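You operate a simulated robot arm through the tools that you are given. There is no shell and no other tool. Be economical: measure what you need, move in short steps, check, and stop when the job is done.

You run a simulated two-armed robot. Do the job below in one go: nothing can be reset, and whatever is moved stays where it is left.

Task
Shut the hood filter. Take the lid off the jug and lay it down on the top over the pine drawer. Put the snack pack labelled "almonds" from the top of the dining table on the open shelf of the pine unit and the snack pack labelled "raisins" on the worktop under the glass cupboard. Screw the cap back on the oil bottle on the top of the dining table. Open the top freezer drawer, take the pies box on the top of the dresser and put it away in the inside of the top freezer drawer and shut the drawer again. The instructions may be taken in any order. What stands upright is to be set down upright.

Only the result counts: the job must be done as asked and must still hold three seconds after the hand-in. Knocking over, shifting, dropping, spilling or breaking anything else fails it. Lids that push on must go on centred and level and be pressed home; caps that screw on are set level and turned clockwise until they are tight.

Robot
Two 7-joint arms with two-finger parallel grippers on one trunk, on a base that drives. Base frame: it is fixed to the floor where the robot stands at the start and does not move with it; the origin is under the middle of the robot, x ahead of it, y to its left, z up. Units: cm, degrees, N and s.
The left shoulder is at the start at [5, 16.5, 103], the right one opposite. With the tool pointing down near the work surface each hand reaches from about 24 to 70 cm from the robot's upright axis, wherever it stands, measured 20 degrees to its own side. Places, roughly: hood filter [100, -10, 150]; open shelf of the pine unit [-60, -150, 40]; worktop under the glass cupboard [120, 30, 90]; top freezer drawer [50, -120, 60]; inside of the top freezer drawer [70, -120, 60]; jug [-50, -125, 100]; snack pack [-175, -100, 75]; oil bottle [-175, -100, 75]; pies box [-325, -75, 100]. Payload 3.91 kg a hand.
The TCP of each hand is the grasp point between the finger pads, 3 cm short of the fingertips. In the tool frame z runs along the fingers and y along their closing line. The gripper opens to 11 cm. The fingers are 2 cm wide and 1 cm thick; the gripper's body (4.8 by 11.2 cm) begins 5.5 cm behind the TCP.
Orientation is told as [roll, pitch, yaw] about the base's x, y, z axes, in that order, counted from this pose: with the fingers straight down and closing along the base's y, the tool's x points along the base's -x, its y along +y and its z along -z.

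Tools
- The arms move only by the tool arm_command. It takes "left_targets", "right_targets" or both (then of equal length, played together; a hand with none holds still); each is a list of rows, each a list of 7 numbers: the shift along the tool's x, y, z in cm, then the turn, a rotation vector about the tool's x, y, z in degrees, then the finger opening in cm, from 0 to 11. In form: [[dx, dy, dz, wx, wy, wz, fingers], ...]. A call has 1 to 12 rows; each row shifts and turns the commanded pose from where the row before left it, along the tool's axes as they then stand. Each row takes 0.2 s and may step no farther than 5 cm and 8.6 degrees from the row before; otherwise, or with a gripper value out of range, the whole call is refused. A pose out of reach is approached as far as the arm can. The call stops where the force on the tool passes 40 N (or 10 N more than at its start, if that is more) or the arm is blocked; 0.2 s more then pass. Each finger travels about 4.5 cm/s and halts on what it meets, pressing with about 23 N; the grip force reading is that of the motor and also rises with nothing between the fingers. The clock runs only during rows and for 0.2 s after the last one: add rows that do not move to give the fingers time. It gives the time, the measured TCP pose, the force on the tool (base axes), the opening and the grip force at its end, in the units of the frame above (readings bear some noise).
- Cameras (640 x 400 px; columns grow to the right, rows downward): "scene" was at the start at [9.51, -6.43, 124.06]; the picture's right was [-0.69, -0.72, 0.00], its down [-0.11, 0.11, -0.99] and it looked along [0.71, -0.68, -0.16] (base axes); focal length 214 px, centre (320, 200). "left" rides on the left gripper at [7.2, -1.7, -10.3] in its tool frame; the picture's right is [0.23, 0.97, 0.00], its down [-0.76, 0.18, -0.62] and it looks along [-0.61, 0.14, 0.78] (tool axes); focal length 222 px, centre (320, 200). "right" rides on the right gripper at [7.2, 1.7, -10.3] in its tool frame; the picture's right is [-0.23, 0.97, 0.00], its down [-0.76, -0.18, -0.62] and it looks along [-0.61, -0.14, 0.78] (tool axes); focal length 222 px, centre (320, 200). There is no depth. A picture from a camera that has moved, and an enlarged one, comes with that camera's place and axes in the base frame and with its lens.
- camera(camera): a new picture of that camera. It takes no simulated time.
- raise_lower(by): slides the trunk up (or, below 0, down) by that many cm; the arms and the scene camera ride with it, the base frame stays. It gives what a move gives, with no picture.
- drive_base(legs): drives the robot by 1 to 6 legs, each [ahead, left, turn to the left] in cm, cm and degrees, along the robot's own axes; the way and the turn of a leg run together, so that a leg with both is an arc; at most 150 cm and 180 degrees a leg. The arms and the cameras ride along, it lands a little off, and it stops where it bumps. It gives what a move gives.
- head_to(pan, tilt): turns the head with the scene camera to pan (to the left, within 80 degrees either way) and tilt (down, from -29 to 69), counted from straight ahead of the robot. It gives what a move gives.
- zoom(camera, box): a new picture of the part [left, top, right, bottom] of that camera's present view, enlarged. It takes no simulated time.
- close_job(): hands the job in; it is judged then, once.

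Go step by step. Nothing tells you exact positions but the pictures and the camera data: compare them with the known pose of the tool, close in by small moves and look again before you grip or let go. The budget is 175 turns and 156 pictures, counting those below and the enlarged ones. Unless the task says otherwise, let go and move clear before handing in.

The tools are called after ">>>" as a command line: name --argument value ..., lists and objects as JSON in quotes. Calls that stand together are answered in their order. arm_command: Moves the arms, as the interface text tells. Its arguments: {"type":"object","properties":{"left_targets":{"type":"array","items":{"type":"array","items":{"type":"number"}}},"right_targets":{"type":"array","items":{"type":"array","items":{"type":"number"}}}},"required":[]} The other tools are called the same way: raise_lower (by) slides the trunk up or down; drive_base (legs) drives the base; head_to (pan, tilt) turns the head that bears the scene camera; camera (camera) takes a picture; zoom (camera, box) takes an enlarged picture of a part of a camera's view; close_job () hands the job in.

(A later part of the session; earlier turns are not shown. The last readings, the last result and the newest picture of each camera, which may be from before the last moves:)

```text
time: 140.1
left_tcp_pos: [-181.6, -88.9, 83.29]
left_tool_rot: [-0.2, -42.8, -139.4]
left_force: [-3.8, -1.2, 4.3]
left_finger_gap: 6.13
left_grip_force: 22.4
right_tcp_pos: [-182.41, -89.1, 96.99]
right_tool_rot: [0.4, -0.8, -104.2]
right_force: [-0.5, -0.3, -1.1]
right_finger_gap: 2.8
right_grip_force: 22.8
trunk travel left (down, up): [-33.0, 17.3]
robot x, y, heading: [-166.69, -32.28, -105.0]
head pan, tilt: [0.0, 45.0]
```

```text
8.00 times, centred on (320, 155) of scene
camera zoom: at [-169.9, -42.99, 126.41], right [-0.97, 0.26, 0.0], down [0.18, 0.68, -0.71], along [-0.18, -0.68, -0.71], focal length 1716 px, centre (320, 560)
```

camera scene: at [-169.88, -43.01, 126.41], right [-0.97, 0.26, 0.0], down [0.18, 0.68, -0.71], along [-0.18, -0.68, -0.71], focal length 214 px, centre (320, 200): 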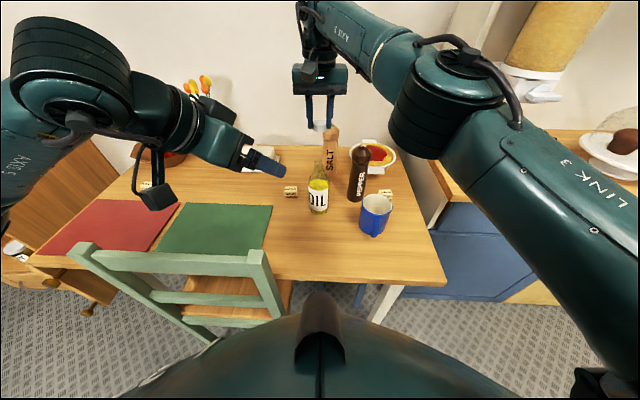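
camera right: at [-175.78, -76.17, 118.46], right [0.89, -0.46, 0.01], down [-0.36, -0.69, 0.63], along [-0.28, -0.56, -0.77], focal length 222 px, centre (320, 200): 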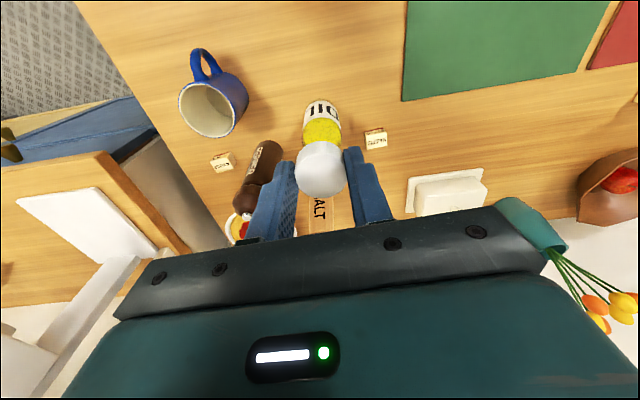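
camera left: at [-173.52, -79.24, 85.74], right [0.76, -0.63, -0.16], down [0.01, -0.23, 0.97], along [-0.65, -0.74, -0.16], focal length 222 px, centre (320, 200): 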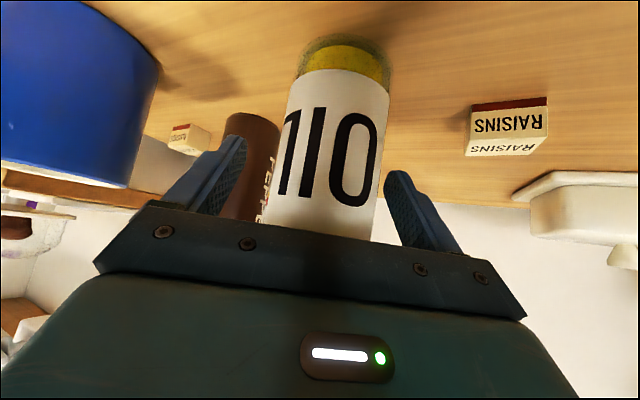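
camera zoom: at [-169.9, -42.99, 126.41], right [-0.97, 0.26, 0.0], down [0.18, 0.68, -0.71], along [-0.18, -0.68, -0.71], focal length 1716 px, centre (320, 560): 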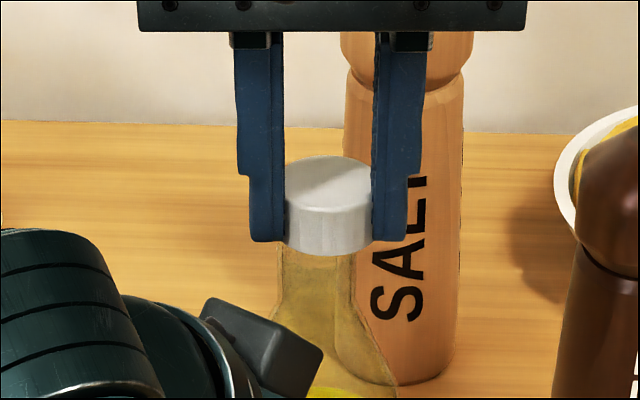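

The cap has slid forward in the fingers. I correct by 0.4 back / 0.25 left, set it on the rim lightly, open, and regrip centred.

>>> arm_command --right_targets '[[0.4, 0.25, 0, 0, 0, 0, 0], [0, 0, 0.2, 0, 0, 0, 0], [0, 0, 0.2, 0, 0, 0, 0], [0, 0, 0, 0, 0, 0, 0]]'

>>> zoom --camera "scene" --box '[296, 130, 344, 180]'

>>> zoom --camera "right" --box '[260, 90, 380, 210]'

```text
time: 141.1
left_tcp_pos: [-181.57, -88.75, 83.25]
left_tool_rot: [-0.2, -42.8, -139.7]
left_force: [-1.1, 4.5, 7.2]
left_finger_gap: 6.15
left_grip_force: 22.8
right_tcp_pos: [-182.34, -88.82, 96.64]
right_tool_rot: [0.4, -0.8, -104.4]
right_force: [0.9, -8.1, -0.3]
right_finger_gap: 2.81
right_grip_force: 23.2
trunk travel left (down, up): [-33.0, 17.3]
robot x, y, heading: [-167.05, -32.79, -105.0]
head pan, tilt: [0.0, 45.0]
```

```text
8.00 times, centred on (320, 155) of scene
camera zoom: at [-169.86, -42.98, 126.41], right [-0.97, 0.26, 0.0], down [0.18, 0.68, -0.71], along [-0.18, -0.68, -0.71], focal length 1716 px, centre (320, 560)
```

zoom: 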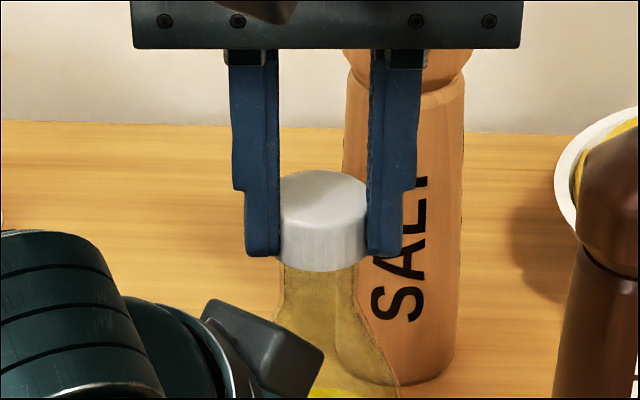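

```text
3.33 times, centred on (320, 150) of right
camera zoom: at [-178.81, -82.16, 106.84], right [0.89, -0.46, 0.01], down [-0.36, -0.68, 0.63], along [-0.29, -0.57, -0.77], focal length 740 px, centre (320, 367)
```

zoom: 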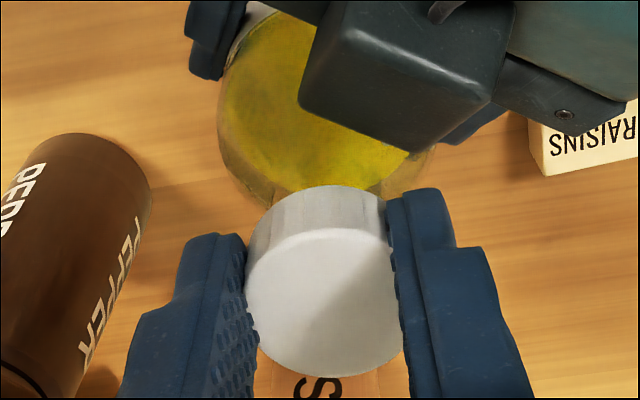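

Lateral reaction without vertical force suggests the skirt is already around the neck. Ease forward 0.25, release, move forward 0.4 and regrip on the centre.

>>> arm_command --right_targets '[[-0.25, 0, 0, 0, 0, 0, 0], [0, 0, 0, 0, 0, 0, 5], [0, 0, 0, 0, 0, 0, 5], [0, 0, 0, 0, 0, 0, 5]]'

>>> zoom --camera "scene" --box '[296, 130, 344, 180]'

>>> zoom --camera "right" --box '[260, 90, 380, 210]'

```text
time: 142.1
left_tcp_pos: [-181.55, -88.78, 83.21]
left_tool_rot: [-0.3, -42.8, -139.5]
left_force: [-2.4, 1.7, 6.1]
left_finger_gap: 6.12
left_grip_force: 22.8
right_tcp_pos: [-182.28, -88.9, 96.54]
right_tool_rot: [0.4, -0.8, -104.2]
right_force: [-0.5, -0.9, -0.7]
right_finger_gap: 4.99
right_grip_force: 0.0
trunk travel left (down, up): [-33.0, 17.3]
robot x, y, heading: [-166.76, -32.66, -105.4]
head pan, tilt: [0.0, 45.0]
```

```text
8.00 times, centred on (320, 155) of scene
camera zoom: at [-169.89, -42.94, 126.41], right [-0.97, 0.26, 0.0], down [0.18, 0.68, -0.71], along [-0.18, -0.68, -0.71], focal length 1716 px, centre (320, 560)
```

zoom: 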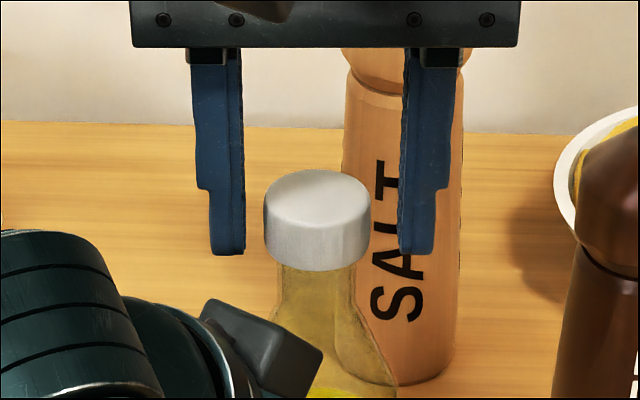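

```text
3.33 times, centred on (320, 150) of right
camera zoom: at [-178.84, -82.34, 106.8], right [0.89, -0.46, 0.01], down [-0.36, -0.68, 0.63], along [-0.29, -0.56, -0.77], focal length 740 px, centre (320, 367)
```

zoom: 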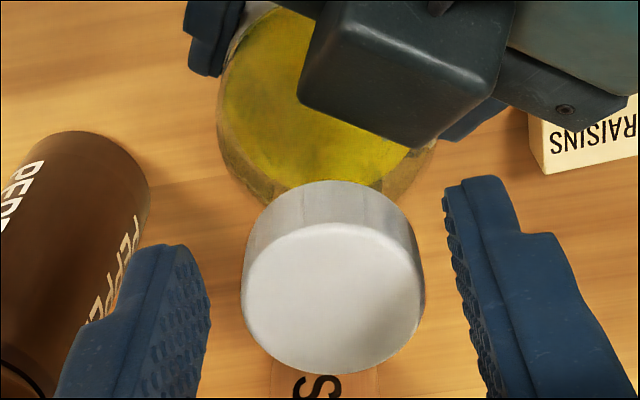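

The cap sits level and centred on the neck. Move forward 0.6 and grip it, then turn clockwise.

>>> arm_command --right_targets '[[-0.6, 0.1, 0, 0, 0, 0, 5], [0, 0, 0.1, 0, 0, 0, 5], [0, 0, 0, 0, 0, 0, 0], [0, 0, 0, 0, 0, 0, 0], [0, 0, 0, 0, 0, 0, 0], [0, 0, 0, 0, 0, 0, 0]]'

>>> arm_command --right_targets '[[0, 0, 0.03, 0, 0, 8, 0], [0, 0, 0.03, 0, 0, 8, 0], [0, 0, 0.03, 0, 0, 8, 0], [0, 0, 0.03, 0, 0, 8, 0], [0, 0, 0.03, 0, 0, 8, 0], [0, 0, 0.03, 0, 0, 8, 0], [0, 0, 0.03, 0, 0, 8, 0], [0, 0, 0.03, 0, 0, 8, 0], [0, 0, 0.03, 0, 0, 8, 0], [0, 0, 0.03, 0, 0, 8, 0], [0, 0, 0.03, 0, 0, 8, 0]]'

>>> zoom --camera "scene" --box '[296, 130, 344, 180]'

```text
time: 143.5
left_tcp_pos: [-181.56, -88.93, 83.2]
left_tool_rot: [-0.1, -42.9, -139.6]
left_force: [-4.7, 3.0, 6.6]
left_finger_gap: 6.15
left_grip_force: 23.1
right_tcp_pos: [-182.43, -89.64, 96.52]
right_tool_rot: [0.3, -0.7, -104.3]
right_force: [2.7, -1.7, 1.0]
right_finger_gap: 3.06
right_grip_force: 23.3
trunk travel left (down, up): [-33.0, 17.3]
robot x, y, heading: [-166.67, -32.21, -105.2]
head pan, tilt: [0.0, 45.0]
```

```text
time: 145.9
left_tcp_pos: [-181.45, -88.85, 83.2]
left_tool_rot: [-0.1, -42.7, -139.6]
left_force: [1.5, -4.7, 2.4]
left_finger_gap: 6.2
left_grip_force: 22.9
right_tcp_pos: [-182.33, -89.46, 96.25]
right_tool_rot: [0.8, 0.3, 167.4]
right_force: [-4.1, 8.6, 8.7]
right_finger_gap: 3.0
right_grip_force: 23.0
trunk travel left (down, up): [-33.0, 17.3]
robot x, y, heading: [-166.8, -32.3, -105.0]
head pan, tilt: [0.0, 45.0]
```

```text
8.00 times, centred on (320, 155) of scene
camera zoom: at [-169.87, -42.89, 126.42], right [-0.97, 0.26, 0.0], down [0.18, 0.68, -0.71], along [-0.18, -0.68, -0.71], focal length 1716 px, centre (320, 560)
```

zoom: 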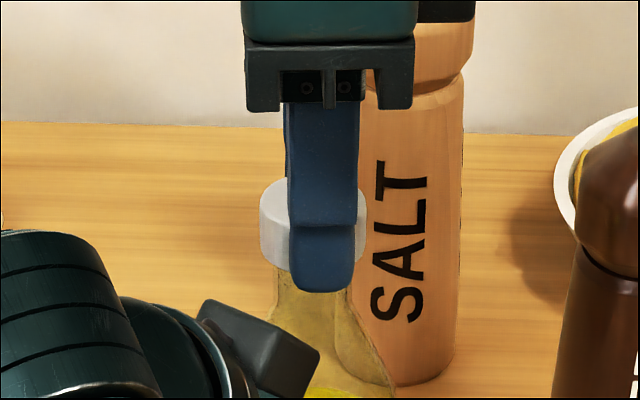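

The cap goes down with the turn. Release, turn the hand back far, and take a longer clockwise stroke.

>>> arm_command --right_targets '[[0, 0, 0, 0, 0, 0, 5], [0, 0, 0, 0, 0, 0, 5], [0, 0, 0, 0, 0, 0, 5], [0, 0, 0, 0, 0, -8.6, 5], [0, 0, 0, 0, 0, -8.6, 5], [0, 0, 0, 0, 0, -8.6, 5], [0, 0, 0, 0, 0, -8.6, 5], [0, 0, 0, 0, 0, -8.6, 5], [0, 0, 0, 0, 0, -8.6, 5], [0, 0, 0, 0, 0, -8.6, 5], [0, 0, 0, 0, 0, -8.6, 5], [0, 0, 0, 0, 0, -8.6, 5]]'

>>> zoom --camera "scene" --box '[296, 130, 344, 180]'

>>> arm_command --right_targets '[[0, 0, 0, 0, 0, -8.6, 5], [0, 0, 0, 0, 0, -8.6, 5], [0, 0, 0, 0, 0, -8.6, 5], [0, 0, 0, 0, 0, -8.6, 5], [0, 0, 0, 0, 0, -8.6, 5], [0, 0, 0, 0, 0, -8.6, 5], [0, 0, 0, 0, 0, -8.6, 5], [0, 0, 0, 0, 0, -8.6, 5], [0, 0, 0, 0, 0, -8.6, 5]]'

>>> zoom --camera "scene" --box '[296, 130, 344, 180]'

```text
time: 148.5
left_tcp_pos: [-181.47, -88.87, 83.11]
left_tool_rot: [-0.4, -42.8, -139.4]
left_force: [2.6, -1.2, 1.8]
left_finger_gap: 6.2
left_grip_force: 23.0
right_tcp_pos: [-182.33, -89.54, 96.14]
right_tool_rot: [0.5, -0.8, -114.8]
right_force: [0.0, 0.7, -0.2]
right_finger_gap: 5.01
right_grip_force: 0.0
trunk travel left (down, up): [-33.0, 17.3]
robot x, y, heading: [-166.99, -32.23, -105.2]
head pan, tilt: [0.0, 45.0]
```

```text
8.00 times, centred on (320, 155) of scene
camera zoom: at [-169.85, -43.0, 126.41], right [-0.97, 0.26, 0.0], down [0.18, 0.68, -0.71], along [-0.18, -0.68, -0.71], focal length 1716 px, centre (320, 560)
```

zoom: 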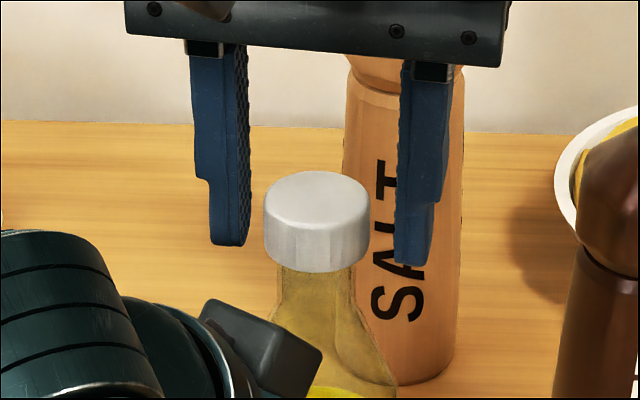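

```text
time: 150.5
left_tcp_pos: [-181.63, -88.68, 83.14]
left_tool_rot: [-0.3, -42.7, -139.7]
left_force: [-2.1, 8.0, -1.4]
left_finger_gap: 6.16
left_grip_force: 23.2
right_tcp_pos: [-183.5, -88.36, 95.22]
right_tool_rot: [-0.4, -1.2, -66.5]
right_force: [1.4, -10.9, 19.3]
right_finger_gap: 4.88
right_grip_force: 0.0
right hand out of reach, approached as far as the arm can: row 6, 7, 8, 9
trunk travel left (down, up): [-33.0, 17.3]
robot x, y, heading: [-166.88, -32.46, -105.1]
head pan, tilt: [0.0, 45.0]
```

```text
8.00 times, centred on (320, 155) of scene
camera zoom: at [-169.86, -42.92, 126.42], right [-0.97, 0.26, 0.0], down [0.18, 0.68, -0.71], along [-0.18, -0.68, -0.71], focal length 1716 px, centre (320, 560)
```

zoom: 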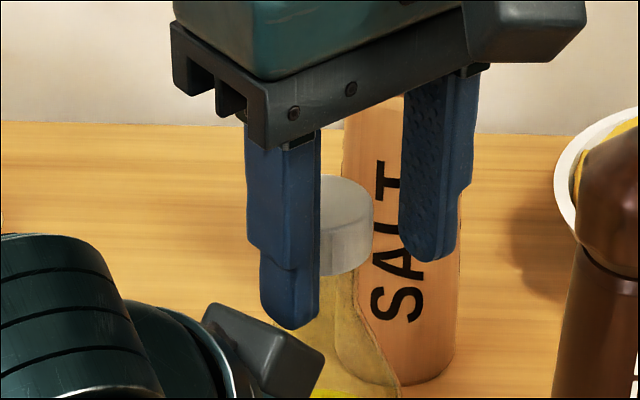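

That was past the wrist's range; come back to about -80° yaw and check position.

>>> arm_command --right_targets '[[0, 0, 0, 0, 0, 8.6, 5], [0, 0, 0, 0, 0, 8.6, 5], [0, 0, 0, 0, 0, 8.6, 5], [0, 0, 0, 0, 0, 8.6, 5], [0, 0, 0, 0, 0, 8.6, 5], [0, 0, 0, 0, 0, 0, 5]]'

>>> zoom --camera "scene" --box '[296, 130, 344, 180]'

>>> zoom --camera "right" --box '[240, 80, 400, 200]'

```text
time: 151.9
left_tcp_pos: [-181.67, -88.89, 83.09]
left_tool_rot: [-0.2, -42.8, -139.6]
left_force: [-3.5, 0.9, -2.3]
left_finger_gap: 6.1
left_grip_force: 22.7
right_tcp_pos: [-183.31, -88.48, 94.87]
right_tool_rot: [0.5, -0.6, -109.5]
right_force: [4.6, -1.1, -1.7]
right_finger_gap: 5.19
right_grip_force: 2.2
trunk travel left (down, up): [-33.0, 17.3]
robot x, y, heading: [-166.82, -32.19, -105.0]
head pan, tilt: [0.0, 45.0]
```

```text
8.00 times, centred on (320, 155) of scene
camera zoom: at [-169.89, -43.07, 126.4], right [-0.97, 0.26, 0.0], down [0.18, 0.68, -0.71], along [-0.18, -0.68, -0.71], focal length 1716 px, centre (320, 560)
```

zoom: 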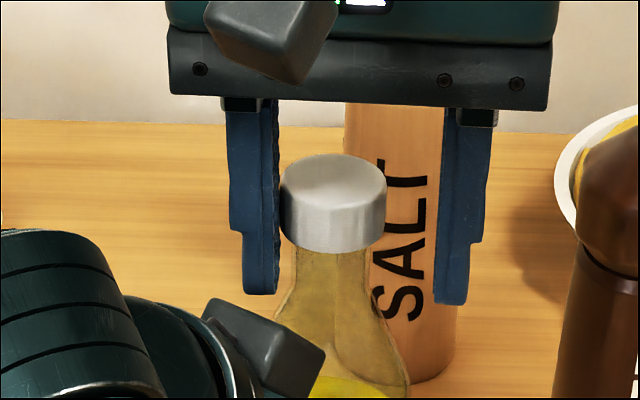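

```text
3.33 times, centred on (320, 140) of right
camera zoom: at [-179.31, -82.25, 105.09], right [0.84, -0.54, 0.01], down [-0.42, -0.65, 0.63], along [-0.33, -0.54, -0.78], focal length 740 px, centre (320, 400)
```

zoom: 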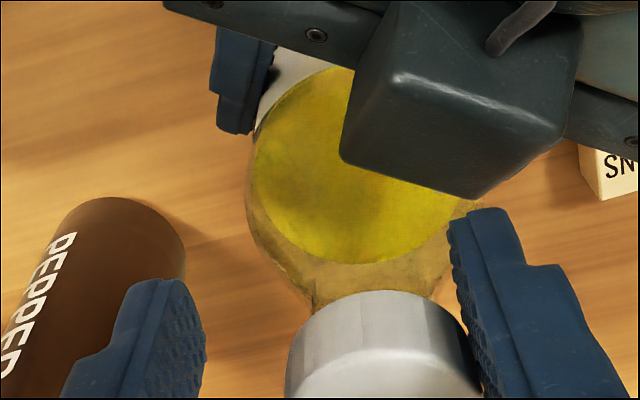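

The hand drifted and nudged against the cap. Raise 1.3 and recentre over the cap.

>>> arm_command --right_targets '[[0, 0.8, 0, 0, 0, 0, 5], [-0.6, 0, -1.3, 0, 0, 0, 5], [0, 0, 0, 0, 0, 0, 5]]'

>>> zoom --camera "scene" --box '[296, 130, 344, 180]'

>>> zoom --camera "right" --box '[260, 90, 380, 210]'

>>> zoom --camera "left" --box '[120, 20, 520, 270]'

```text
time: 152.7
left_tcp_pos: [-181.52, -88.9, 83.05]
left_tool_rot: [-0.3, -42.6, -139.5]
left_force: [0.3, -0.4, -4.5]
left_finger_gap: 6.12
left_grip_force: 23.2
right_tcp_pos: [-182.92, -89.4, 96.35]
right_tool_rot: [0.5, -0.7, -109.6]
right_force: [-0.1, 0.5, -0.3]
right_finger_gap: 5.04
right_grip_force: 0.0
trunk travel left (down, up): [-33.0, 17.3]
robot x, y, heading: [-166.58, -32.6, -105.3]
head pan, tilt: [0.0, 45.0]
```

```text
8.00 times, centred on (320, 155) of scene
camera zoom: at [-169.9, -43.07, 126.4], right [-0.97, 0.26, 0.0], down [0.18, 0.68, -0.71], along [-0.18, -0.68, -0.71], focal length 1716 px, centre (320, 560)
```

zoom: 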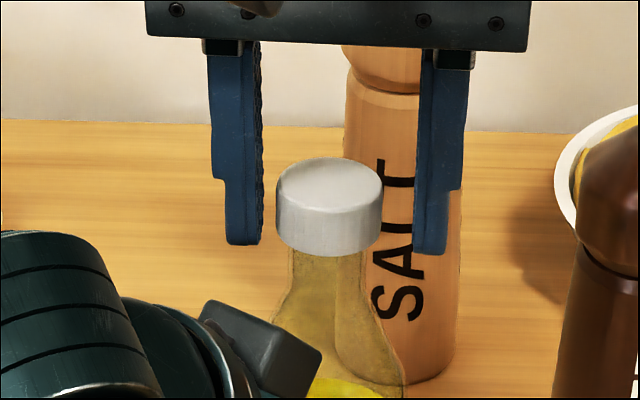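

```text
3.33 times, centred on (320, 150) of right
camera zoom: at [-178.9, -83.17, 106.53], right [0.84, -0.54, 0.01], down [-0.42, -0.65, 0.63], along [-0.33, -0.54, -0.77], focal length 740 px, centre (320, 367)
```

zoom: 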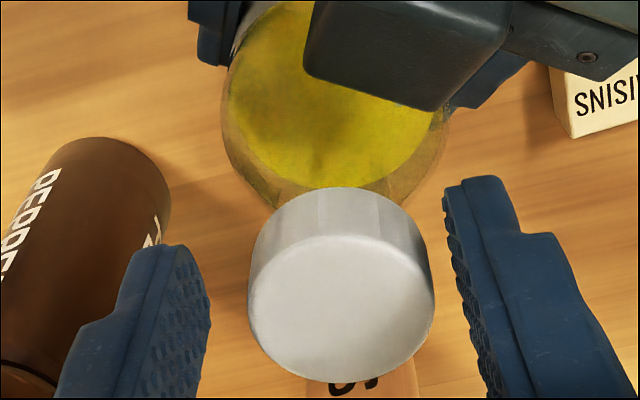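

```text
1.60 times, centred on (320, 145) of left
camera zoom: at [-173.15, -79.65, 85.73], right [0.76, -0.63, -0.16], down [0.01, -0.23, 0.97], along [-0.65, -0.74, -0.16], focal length 355 px, centre (320, 288)
```

zoom: 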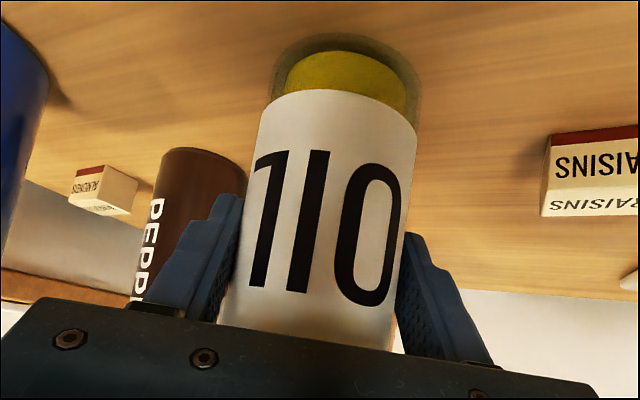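

Bottle and cap moved together slightly (maybe lifted ~0.4 cm). I lower the left hand 0.4, recentre the right and grip, then turn.

>>> arm_command --left_targets '[[0.14, 0, 0.15, 0, 0, 0, 5], [0.13, 0, 0.15, 0, 0, 0, 5], [0, 0, 0, 0, 0, 0, 5]]' --right_targets '[[0, 0, 0, 0, 0, 0, 5], [-0.65, 0.3, 0, 0, 0, 0, 5], [0, 0, 0, 0, 0, 0, 5]]'

>>> zoom --camera "scene" --box '[296, 130, 344, 180]'

>>> zoom --camera "right" --box '[260, 90, 380, 210]'

```text
time: 153.5
left_tcp_pos: [-181.56, -88.85, 82.95]
left_tool_rot: [-0.2, -42.9, -139.5]
left_force: [1.4, 1.4, 7.9]
left_finger_gap: 6.1
left_grip_force: 22.8
right_tcp_pos: [-182.66, -89.96, 96.48]
right_tool_rot: [0.4, -0.9, -109.4]
right_force: [-1.0, 1.0, -0.6]
right_finger_gap: 5.0
right_grip_force: 0.1
trunk travel left (down, up): [-33.0, 17.3]
robot x, y, heading: [-166.93, -32.57, -105.1]
head pan, tilt: [0.0, 45.0]
```

```text
8.00 times, centred on (320, 155) of scene
camera zoom: at [-169.84, -42.94, 126.43], right [-0.97, 0.26, 0.0], down [0.18, 0.68, -0.71], along [-0.18, -0.68, -0.71], focal length 1716 px, centre (320, 560)
```

zoom: 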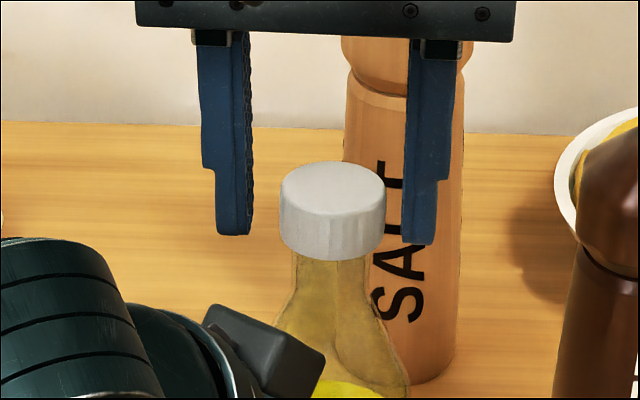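

```text
3.33 times, centred on (320, 150) of right
camera zoom: at [-178.67, -83.74, 106.62], right [0.84, -0.54, 0.01], down [-0.42, -0.65, 0.63], along [-0.33, -0.54, -0.77], focal length 740 px, centre (320, 367)
```

zoom: 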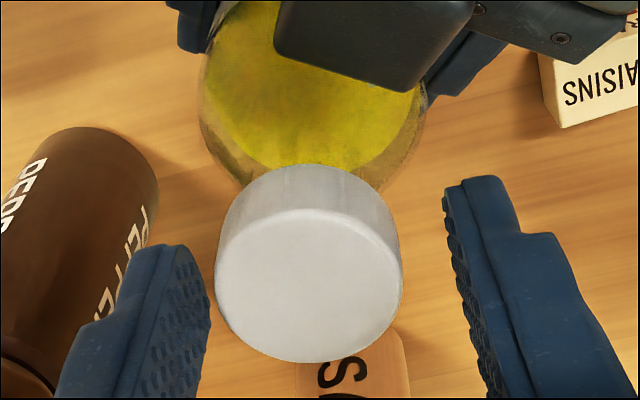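

>>> arm_command --right_targets '[[-0.3, -0.2, 0.2, 0, 0, 0, 5], [0, 0, 0, 0, 0, 0, 0], [0, 0, 0, 0, 0, 0, 0], [0, 0, 0, 0, 0, 0, 0], [0, 0, 0, 0, 0, 0, 0]]'

>>> arm_command --right_targets '[[0, 0, 0.03, 0, 0, 8.4, 0], [0, 0, 0.03, 0, 0, 8.4, 0], [0, 0, 0.03, 0, 0, 8.4, 0], [0, 0, 0.03, 0, 0, 8.4, 0], [0, 0, 0.03, 0, 0, 8.4, 0], [0, 0, 0.03, 0, 0, 8.4, 0], [0, 0, 0.03, 0, 0, 8.4, 0], [0, 0, 0.03, 0, 0, 8.4, 0], [0, 0, 0.03, 0, 0, 8.4, 0], [0, 0, 0.03, 0, 0, 8.4, 0], [0, 0, 0.03, 0, 0, 8.4, 0], [0, 0, 0.03, 0, 0, 8.4, 0]]'

>>> zoom --camera "scene" --box '[296, 130, 344, 180]'

```text
time: 154.7
left_tcp_pos: [-181.61, -88.77, 82.6]
left_tool_rot: [-0.3, -42.7, -139.4]
left_force: [-0.6, -3.0, 6.7]
left_finger_gap: 6.13
left_grip_force: 23.0
right_tcp_pos: [-182.93, -90.2, 96.09]
right_tool_rot: [0.5, -0.7, -109.5]
right_force: [0.6, 3.0, 0.9]
right_finger_gap: 3.24
right_grip_force: 22.7
trunk travel left (down, up): [-33.0, 17.3]
robot x, y, heading: [-167.12, -32.25, -104.9]
head pan, tilt: [0.0, 45.0]
```

```text
time: 157.3
left_tcp_pos: [-181.55, -88.84, 82.66]
left_tool_rot: [-0.2, -42.6, -139.4]
left_force: [6.2, -8.4, -8.3]
left_finger_gap: 6.16
left_grip_force: 23.2
right_tcp_pos: [-183.03, -90.14, 95.82]
right_tool_rot: [0.6, 0.6, 149.7]
right_force: [-4.7, 9.2, 12.1]
right_finger_gap: 3.21
right_grip_force: 22.8
trunk travel left (down, up): [-33.0, 17.3]
robot x, y, heading: [-166.72, -32.29, -104.9]
head pan, tilt: [0.0, 45.0]
```

```text
8.00 times, centred on (320, 155) of scene
camera zoom: at [-169.86, -42.98, 126.41], right [-0.97, 0.26, 0.0], down [0.18, 0.68, -0.71], along [-0.18, -0.68, -0.71], focal length 1716 px, centre (320, 560)
```

zoom: 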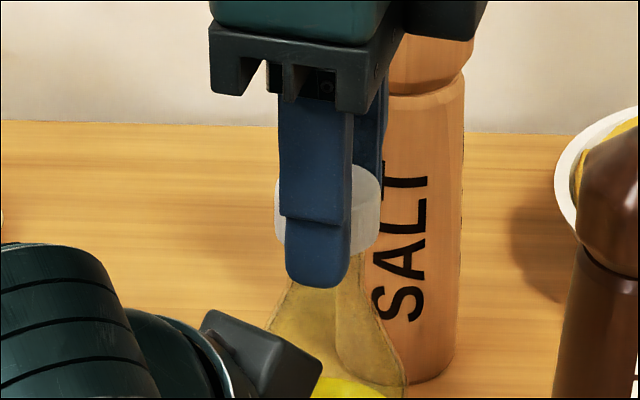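

Good solid grip now (3.2 cm). Continue clockwise as far as the wrist goes.

>>> arm_command --right_targets '[[0, 0, 0.03, 0, 0, 8.4, 0], [0, 0, 0.03, 0, 0, 8.4, 0], [0, 0, 0.03, 0, 0, 8.4, 0], [0, 0, 0.03, 0, 0, 8.4, 0], [0, 0, 0.03, 0, 0, 8.4, 0], [0, 0, 0.03, 0, 0, 8.4, 0]]'

>>> zoom --camera "scene" --box '[296, 130, 344, 180]'

```text
time: 158.7
left_tcp_pos: [-181.68, -88.56, 82.81]
left_tool_rot: [-0.3, -42.8, -139.7]
left_force: [-0.7, -0.1, -3.0]
left_finger_gap: 6.11
left_grip_force: 23.2
right_tcp_pos: [-183.23, -90.09, 95.43]
right_tool_rot: [0.0, 1.0, 99.2]
right_force: [1.9, -1.6, 7.7]
right_finger_gap: 3.27
right_grip_force: 23.6
trunk travel left (down, up): [-33.0, 17.3]
robot x, y, heading: [-167.0, -32.06, -105.0]
head pan, tilt: [0.0, 45.0]
```

```text
8.00 times, centred on (320, 155) of scene
camera zoom: at [-169.86, -43.0, 126.4], right [-0.97, 0.26, 0.0], down [0.18, 0.68, -0.71], along [-0.18, -0.68, -0.71], focal length 1716 px, centre (320, 560)
```

zoom: 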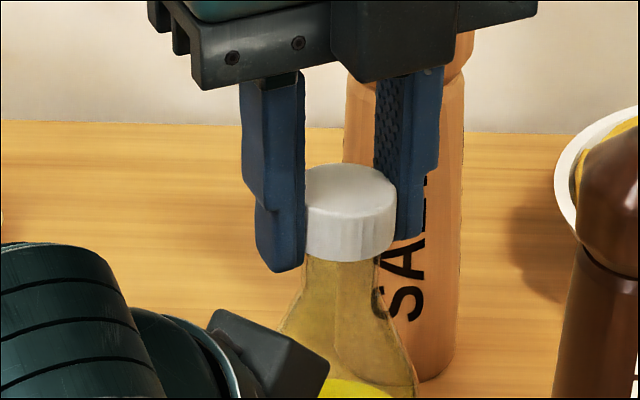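

Continue; pull back slightly towards the bottle's own axis as I turn.

>>> arm_command --right_targets '[[-0.15, -0.3, 0.03, 0, 0, 0, 0], [-0.15, -0.3, 0, 0, 0, 0, 0], [0, 0, 0.03, 0, 0, 8.4, 0], [0, 0, 0.03, 0, 0, 8.4, 0], [0, 0, 0.03, 0, 0, 8.4, 0], [0, 0, 0.03, 0, 0, 8.4, 0], [0, 0, 0.03, 0, 0, 8.4, 0], [0, 0, 0.03, 0, 0, 8.4, 0]]'

>>> zoom --camera "scene" --box '[296, 130, 344, 180]'

```text
time: 160.5
left_tcp_pos: [-181.54, -88.8, 82.65]
left_tool_rot: [-0.1, -42.6, -139.6]
left_force: [4.0, 0.9, -5.5]
left_finger_gap: 6.13
left_grip_force: 22.7
right_tcp_pos: [-182.57, -89.91, 95.5]
right_tool_rot: [-0.8, 0.7, 48.8]
right_force: [-2.3, 0.0, 15.4]
right_finger_gap: 3.27
right_grip_force: 23.4
trunk travel left (down, up): [-33.0, 17.3]
robot x, y, heading: [-166.55, -32.43, -105.3]
head pan, tilt: [0.0, 45.0]
```

```text
8.00 times, centred on (320, 155) of scene
camera zoom: at [-169.84, -42.92, 126.43], right [-0.97, 0.26, 0.0], down [0.18, 0.68, -0.71], along [-0.18, -0.68, -0.71], focal length 1716 px, centre (320, 560)
```

zoom: 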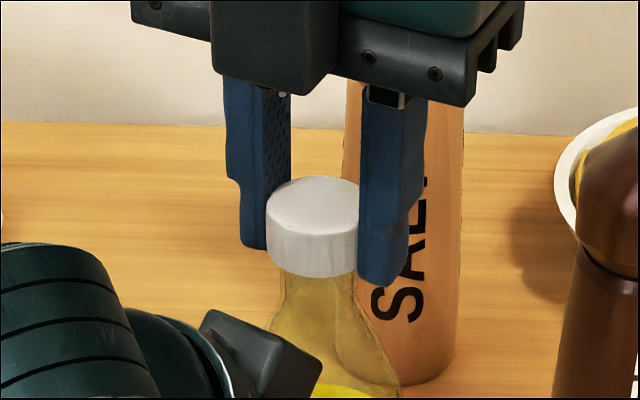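

Good range. Keep turning.

>>> arm_command --right_targets '[[0, 0, 0.02, 0, 0, 8.4, 0], [0, 0, 0.02, 0, 0, 8.4, 0], [0, 0, 0.02, 0, 0, 8.4, 0], [0, 0, 0.02, 0, 0, 8.4, 0], [0, 0, 0.02, 0, 0, 8.4, 0], [0, 0, 0.02, 0, 0, 8.4, 0], [0, 0, 0.02, 0, 0, 8.4, 0], [0, 0, 0.02, 0, 0, 8.4, 0]]'

>>> zoom --camera "scene" --box '[296, 130, 344, 180]'

```text
time: 162.3
left_tcp_pos: [-181.35, -89.16, 82.91]
left_tool_rot: [0.1, -43.0, -139.3]
left_force: [10.2, -22.6, 3.9]
left_finger_gap: 6.16
left_grip_force: 22.8
right_tcp_pos: [-182.58, -89.66, 95.58]
right_tool_rot: [-0.8, -0.4, -18.3]
right_force: [-4.8, 18.5, 23.4]
right_finger_gap: 3.09
right_grip_force: 22.8
trunk travel left (down, up): [-33.0, 17.3]
robot x, y, heading: [-166.55, -32.43, -105.2]
head pan, tilt: [0.0, 45.0]
```

```text
8.00 times, centred on (320, 155) of scene
camera zoom: at [-169.78, -42.79, 126.44], right [-0.97, 0.26, 0.0], down [0.18, 0.68, -0.71], along [-0.19, -0.68, -0.71], focal length 1716 px, centre (320, 560)
```

zoom: 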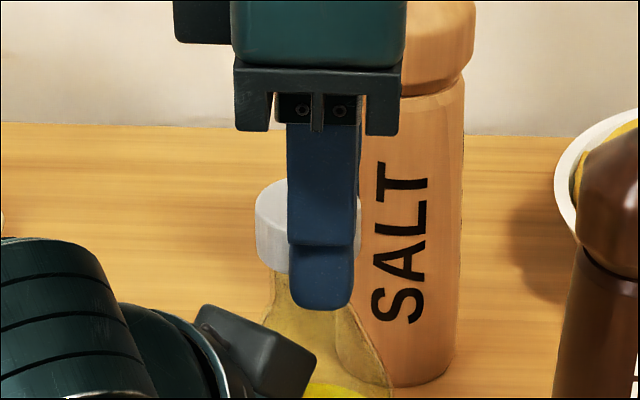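

Forces between the hands are rising. Release, look at how the cap sits.

>>> arm_command --right_targets '[[0, 0, 0, 0, 0, 0, 5], [0, 0, 0, 0, 0, 0, 5], [0, 0, 0, 0, 0, 0, 5], [0, 0, 0, 0, 0, -8.4, 5], [0, 0, 0, 0, 0, -8.4, 5], [0, 0, 0, 0, 0, -8.4, 5], [0, 0, 0, 0, 0, -8.4, 5], [0, 0, 0, 0, 0, -8.4, 5], [0, 0, 0, 0, 0, -8.4, 5], [0, 0, 0, 0, 0, -8.4, 5], [0, 0, 0, 0, 0, -8.4, 5]]'

>>> zoom --camera "scene" --box '[296, 130, 344, 180]'

>>> zoom --camera "right" --box '[240, 80, 400, 200]'

```text
time: 164.7
left_tcp_pos: [-181.59, -88.77, 82.99]
left_tool_rot: [-0.2, -42.9, -139.6]
left_force: [-4.9, 3.1, 12.8]
left_finger_gap: 6.15
left_grip_force: 22.4
right_tcp_pos: [-182.51, -89.69, 95.23]
right_tool_rot: [-0.8, 0.7, 49.1]
right_force: [-0.3, 0.4, -0.4]
right_finger_gap: 4.97
right_grip_force: 0.1
trunk travel left (down, up): [-33.0, 17.3]
robot x, y, heading: [-166.84, -32.17, -105.1]
head pan, tilt: [0.0, 45.0]
```

```text
8.00 times, centred on (320, 155) of scene
camera zoom: at [-169.89, -42.88, 126.42], right [-0.97, 0.26, 0.0], down [0.18, 0.68, -0.71], along [-0.18, -0.68, -0.71], focal length 1716 px, centre (320, 560)
```

zoom: 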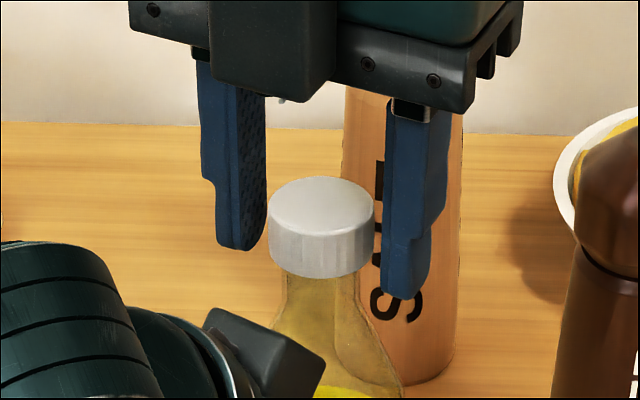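

```text
3.33 times, centred on (320, 140) of right
camera zoom: at [-188.52, -94.03, 105.67], right [-0.59, 0.81, -0.02], down [0.63, 0.47, 0.62], along [0.51, 0.35, -0.79], focal length 740 px, centre (320, 400)
```

zoom: 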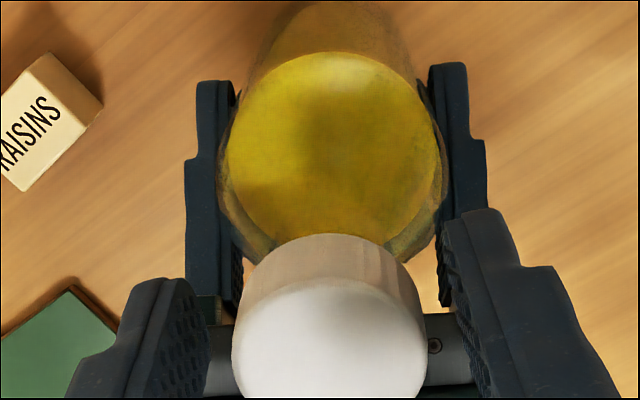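

The cap is centred, level and lower. Rewind another 100°, grip and turn again.

>>> arm_command --right_targets '[[0, 0, 0, 0, 0, -8.5, 5], [0, 0, 0, 0, 0, -8.5, 5], [0, 0, 0, 0, 0, -8.5, 5], [0, 0, 0, 0, 0, -8.5, 5], [0, 0, 0, 0, 0, -8.5, 5], [0, 0, 0, 0, 0, -8.5, 5], [0, 0, 0, 0, 0, -8.5, 5], [0, 0, 0, 0, 0, -8.5, 5], [0, 0, 0, 0, 0, -8.5, 5], [0, 0, 0, 0, 0, -8.5, 5], [0, 0, 0, 0, 0, -8.5, 5], [0, 0, 0, 0, 0, 0, 5]]'

>>> zoom --camera "right" --box '[240, 80, 400, 200]'

>>> zoom --camera "scene" --box '[296, 130, 344, 180]'

```text
time: 167.3
left_tcp_pos: [-181.63, -88.79, 82.94]
left_tool_rot: [-0.3, -42.8, -139.5]
left_force: [-4.1, 2.5, 13.9]
left_finger_gap: 6.13
left_grip_force: 22.7
right_tcp_pos: [-182.58, -89.68, 95.26]
right_tool_rot: [0.7, 0.7, 142.4]
right_force: [-0.3, 0.0, 0.3]
right_finger_gap: 5.02
right_grip_force: 0.0
trunk travel left (down, up): [-33.0, 17.3]
robot x, y, heading: [-166.94, -32.87, -105.3]
head pan, tilt: [0.0, 45.0]
```

```text
3.33 times, centred on (320, 140) of right
camera zoom: at [-177.83, -95.39, 105.79], right [-0.77, -0.63, 0.01], down [-0.5, 0.61, 0.61], along [-0.39, 0.47, -0.79], focal length 740 px, centre (320, 400)
```

zoom: 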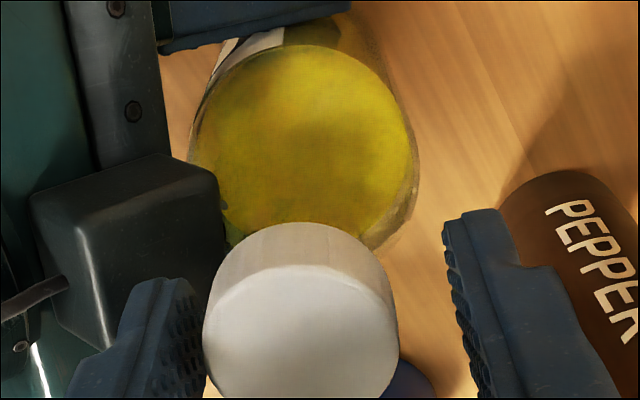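

```text
8.00 times, centred on (320, 155) of scene
camera zoom: at [-169.88, -42.87, 126.42], right [-0.97, 0.26, 0.0], down [0.18, 0.68, -0.71], along [-0.18, -0.68, -0.71], focal length 1716 px, centre (320, 560)
```

zoom: 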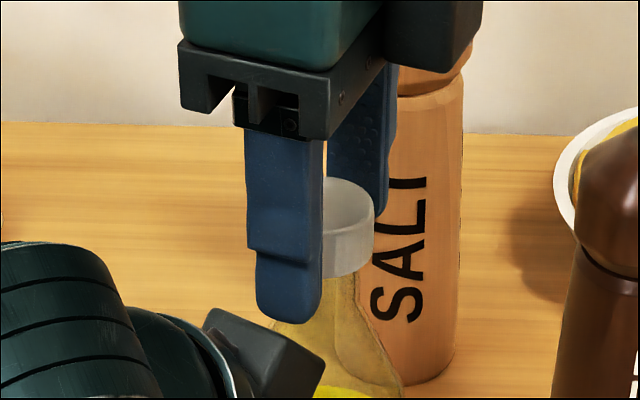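

>>> arm_command --right_targets '[[0, -0.42, 0, 0, 0, 0, 5], [0, 0, 0, 0, 0, 0, 0], [0, 0, 0, 0, 0, 0, 0], [0, 0, 0, 0, 0, 0, 0], [0, 0, 0, 0, 0, 0, 0], [0, 0, 0.02, 0, 0, 8.4, 0], [0, 0, 0.02, 0, 0, 8.4, 0], [0, 0, 0.02, 0, 0, 8.4, 0], [0, 0, 0.02, 0, 0, 8.4, 0], [0, 0, 0.02, 0, 0, 8.4, 0], [0, 0, 0.02, 0, 0, 8.4, 0], [0, 0, 0.02, 0, 0, 8.4, 0]]'

>>> arm_command --right_targets '[[0, 0, 0.02, 0, 0, 8.4, 0], [0, 0, 0.02, 0, 0, 8.4, 0], [0, 0, 0.02, 0, 0, 8.4, 0], [0, 0, 0.02, 0, 0, 8.4, 0], [0, 0, 0.02, 0, 0, 8.4, 0], [0, 0, 0.02, 0, 0, 8.4, 0], [0, 0, 0.02, 0, 0, 8.4, 0]]'

>>> zoom --camera "scene" --box '[296, 130, 344, 180]'

```text
time: 169.9
left_tcp_pos: [-181.62, -88.81, 82.72]
left_tool_rot: [-0.2, -42.8, -139.5]
left_force: [4.6, 7.6, 11.8]
left_finger_gap: 6.14
left_grip_force: 23.1
right_tcp_pos: [-182.23, -89.3, 95.0]
right_tool_rot: [-0.3, 1.0, 83.4]
right_force: [-8.2, -1.8, 2.2]
right_finger_gap: 3.31
right_grip_force: 22.9
trunk travel left (down, up): [-33.0, 17.3]
robot x, y, heading: [-166.79, -32.6, -105.2]
head pan, tilt: [0.0, 45.0]
```

```text
time: 171.5
left_tcp_pos: [-181.47, -88.84, 82.66]
left_tool_rot: [-0.2, -42.8, -139.6]
left_force: [3.0, 1.4, 9.9]
left_finger_gap: 6.16
left_grip_force: 22.9
right_tcp_pos: [-182.21, -89.3, 95.05]
right_tool_rot: [-1.0, 0.2, 24.9]
right_force: [-0.1, 0.7, 2.0]
right_finger_gap: 3.32
right_grip_force: 23.2
trunk travel left (down, up): [-33.0, 17.3]
robot x, y, heading: [-166.95, -32.03, -105.2]
head pan, tilt: [0.0, 45.0]
```

```text
8.00 times, centred on (320, 155) of scene
camera zoom: at [-169.83, -42.9, 126.42], right [-0.97, 0.26, 0.0], down [0.18, 0.68, -0.71], along [-0.18, -0.68, -0.71], focal length 1716 px, centre (320, 560)
```

zoom: 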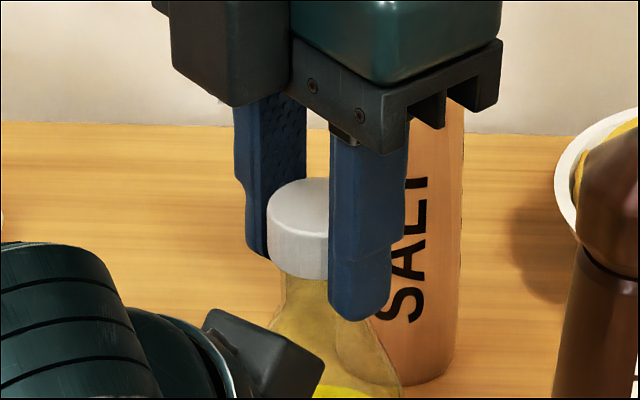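

Check with the left camera whether the bottle itself starts to turn (would mean the cap is tight).

>>> zoom --camera "left" --box '[120, 20, 520, 270]'

>>> arm_command --right_targets '[[0, 0, 0.02, 0, 0, 8.4, 0], [0, 0, 0.02, 0, 0, 8.4, 0], [0, 0, 0.02, 0, 0, 8.4, 0], [0, 0, 0.02, 0, 0, 8.4, 0], [0, 0, 0.02, 0, 0, 8.4, 0]]'

>>> zoom --camera "right" --box '[240, 80, 400, 200]'

```text
1.60 times, centred on (320, 145) of left
camera zoom: at [-173.19, -79.58, 85.42], right [0.76, -0.63, -0.16], down [0.01, -0.22, 0.97], along [-0.65, -0.74, -0.16], focal length 355 px, centre (320, 288)
```

zoom: 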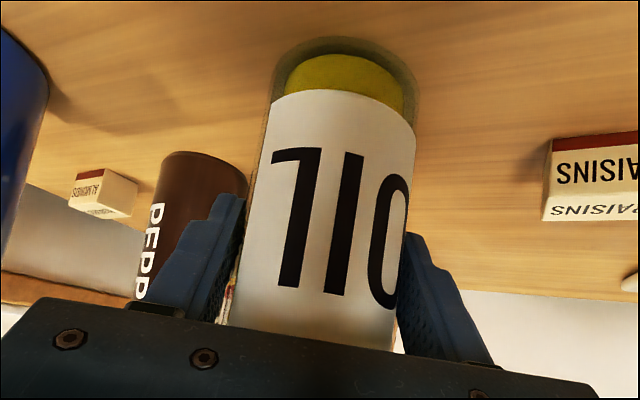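

```text
time: 172.7
left_tcp_pos: [-181.64, -88.72, 82.79]
left_tool_rot: [-0.2, -42.8, -139.5]
left_force: [3.1, 2.8, 7.8]
left_finger_gap: 6.1
left_grip_force: 22.8
right_tcp_pos: [-182.3, -89.45, 94.94]
right_tool_rot: [-0.9, -0.4, -17.3]
right_force: [0.3, -2.1, 4.2]
right_finger_gap: 3.24
right_grip_force: 22.6
trunk travel left (down, up): [-33.0, 17.3]
robot x, y, heading: [-166.69, -32.22, -105.3]
head pan, tilt: [0.0, 45.0]
```

```text
3.33 times, centred on (320, 140) of right
camera zoom: at [-188.61, -85.62, 105.07], right [0.51, 0.86, -0.01], down [0.67, -0.38, 0.63], along [0.54, -0.33, -0.77], focal length 740 px, centre (320, 400)
```

zoom: 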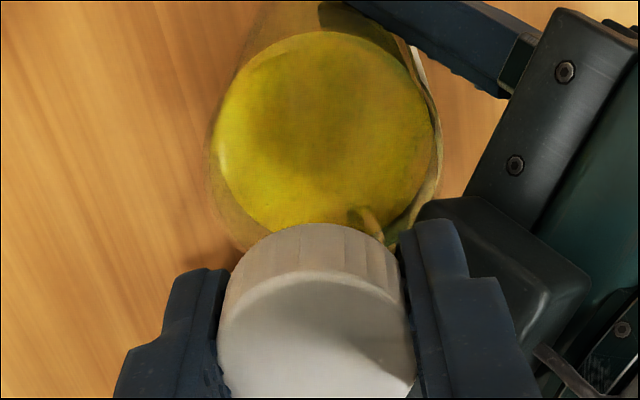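

>>> zoom --camera "left" --box '[120, 20, 520, 270]'

```text
1.60 times, centred on (320, 145) of left
camera zoom: at [-173.2, -79.58, 85.42], right [0.76, -0.63, -0.16], down [0.01, -0.23, 0.97], along [-0.65, -0.74, -0.16], focal length 355 px, centre (320, 288)
```

zoom: 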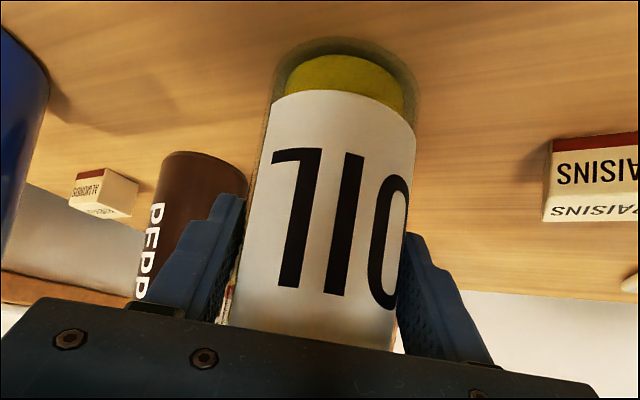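

No bottle rotation in this stroke, so the cap is still turning on. Another cycle.

>>> arm_command --right_targets '[[0, 0, 0, 0, 0, 0, 5], [0, 0, 0, 0, 0, 0, 5], [0, 0, 0, 0, 0, 0, 5], [0, 0, 0, 0, 0, -8.5, 5], [0, 0, 0, 0, 0, -8.5, 5], [0, 0, 0, 0, 0, -8.5, 5], [0, 0, 0, 0, 0, -8.5, 5], [0, 0, 0, 0, 0, -8.5, 5], [0, 0, 0, 0, 0, -8.5, 5], [0, 0, 0, 0, 0, -8.5, 5], [0, 0, 0, 0, 0, -8.5, 5]]'

>>> zoom --camera "scene" --box '[296, 130, 344, 180]'

>>> arm_command --right_targets '[[0, 0, 0, 0, 0, -8.5, 5], [0, 0, 0, 0, 0, -8.5, 5], [0, 0, 0, 0, 0, -8.5, 5], [0, 0, 0, 0, 0, -8.5, 5], [0, 0, 0, 0, 0, -8.5, 5], [0, 0, 0, 0, 0, -8.5, 5], [0, 0, 0, 0, 0, -8.5, 5], [0, 0, 0, 0, 0, -8.5, 5], [0, 0, 0, 0, 0, -8.5, 5], [0, 0, 0, 0, 0, -8.5, 5], [0, 0, 0, 0, 0, -8.5, 5], [0, 0, 0, 0, 0, 0, 5]]'

>>> zoom --camera "right" --box '[240, 80, 400, 200]'

```text
time: 175.1
left_tcp_pos: [-181.61, -88.72, 82.81]
left_tool_rot: [-0.2, -42.7, -139.4]
left_force: [3.4, 0.6, 8.5]
left_finger_gap: 6.1
left_grip_force: 22.8
right_tcp_pos: [-182.4, -89.41, 94.84]
right_tool_rot: [-0.6, 0.6, 50.9]
right_force: [-0.4, 0.3, 0.3]
right_finger_gap: 5.02
right_grip_force: 0.1
trunk travel left (down, up): [-33.0, 17.3]
robot x, y, heading: [-166.49, -32.34, -105.2]
head pan, tilt: [0.0, 45.0]
```

```text
8.00 times, centred on (320, 155) of scene
camera zoom: at [-169.83, -42.93, 126.42], right [-0.97, 0.26, 0.0], down [0.18, 0.68, -0.71], along [-0.19, -0.68, -0.71], focal length 1716 px, centre (320, 560)
```

zoom: 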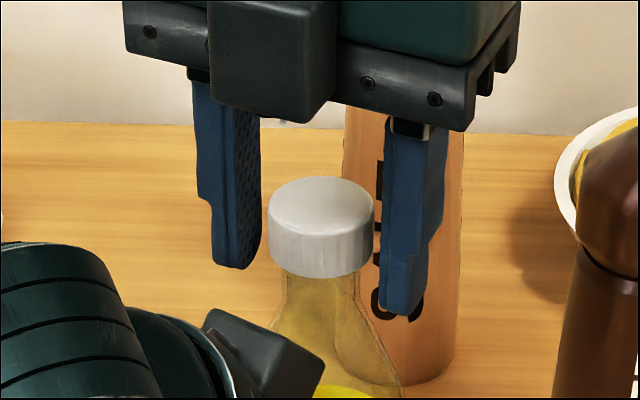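

```text
time: 177.7
left_tcp_pos: [-181.76, -88.57, 82.71]
left_tool_rot: [-0.2, -42.7, -139.6]
left_force: [-5.1, 22.2, 0.0]
left_finger_gap: 6.11
left_grip_force: 22.7
right_tcp_pos: [-182.32, -89.48, 94.77]
right_tool_rot: [0.8, 0.7, 144.4]
right_force: [0.2, -18.0, 11.1]
right_finger_gap: 4.28
right_grip_force: 0.2
trunk travel left (down, up): [-33.0, 17.3]
robot x, y, heading: [-167.17, -32.34, -105.1]
head pan, tilt: [0.0, 45.0]
```

```text
3.33 times, centred on (320, 140) of right
camera zoom: at [-177.37, -95.02, 105.21], right [-0.75, -0.66, 0.01], down [-0.52, 0.6, 0.61], along [-0.41, 0.45, -0.79], focal length 740 px, centre (320, 400)
```

zoom: 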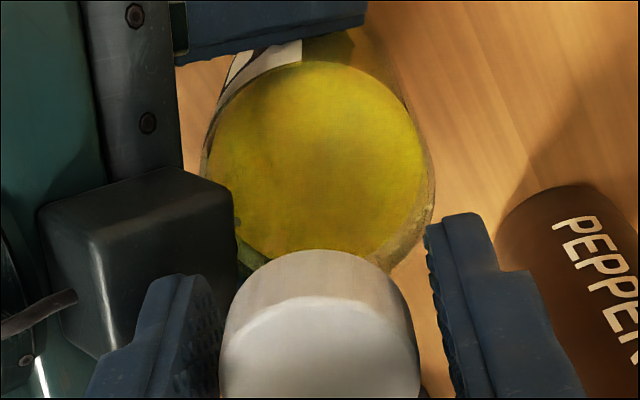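

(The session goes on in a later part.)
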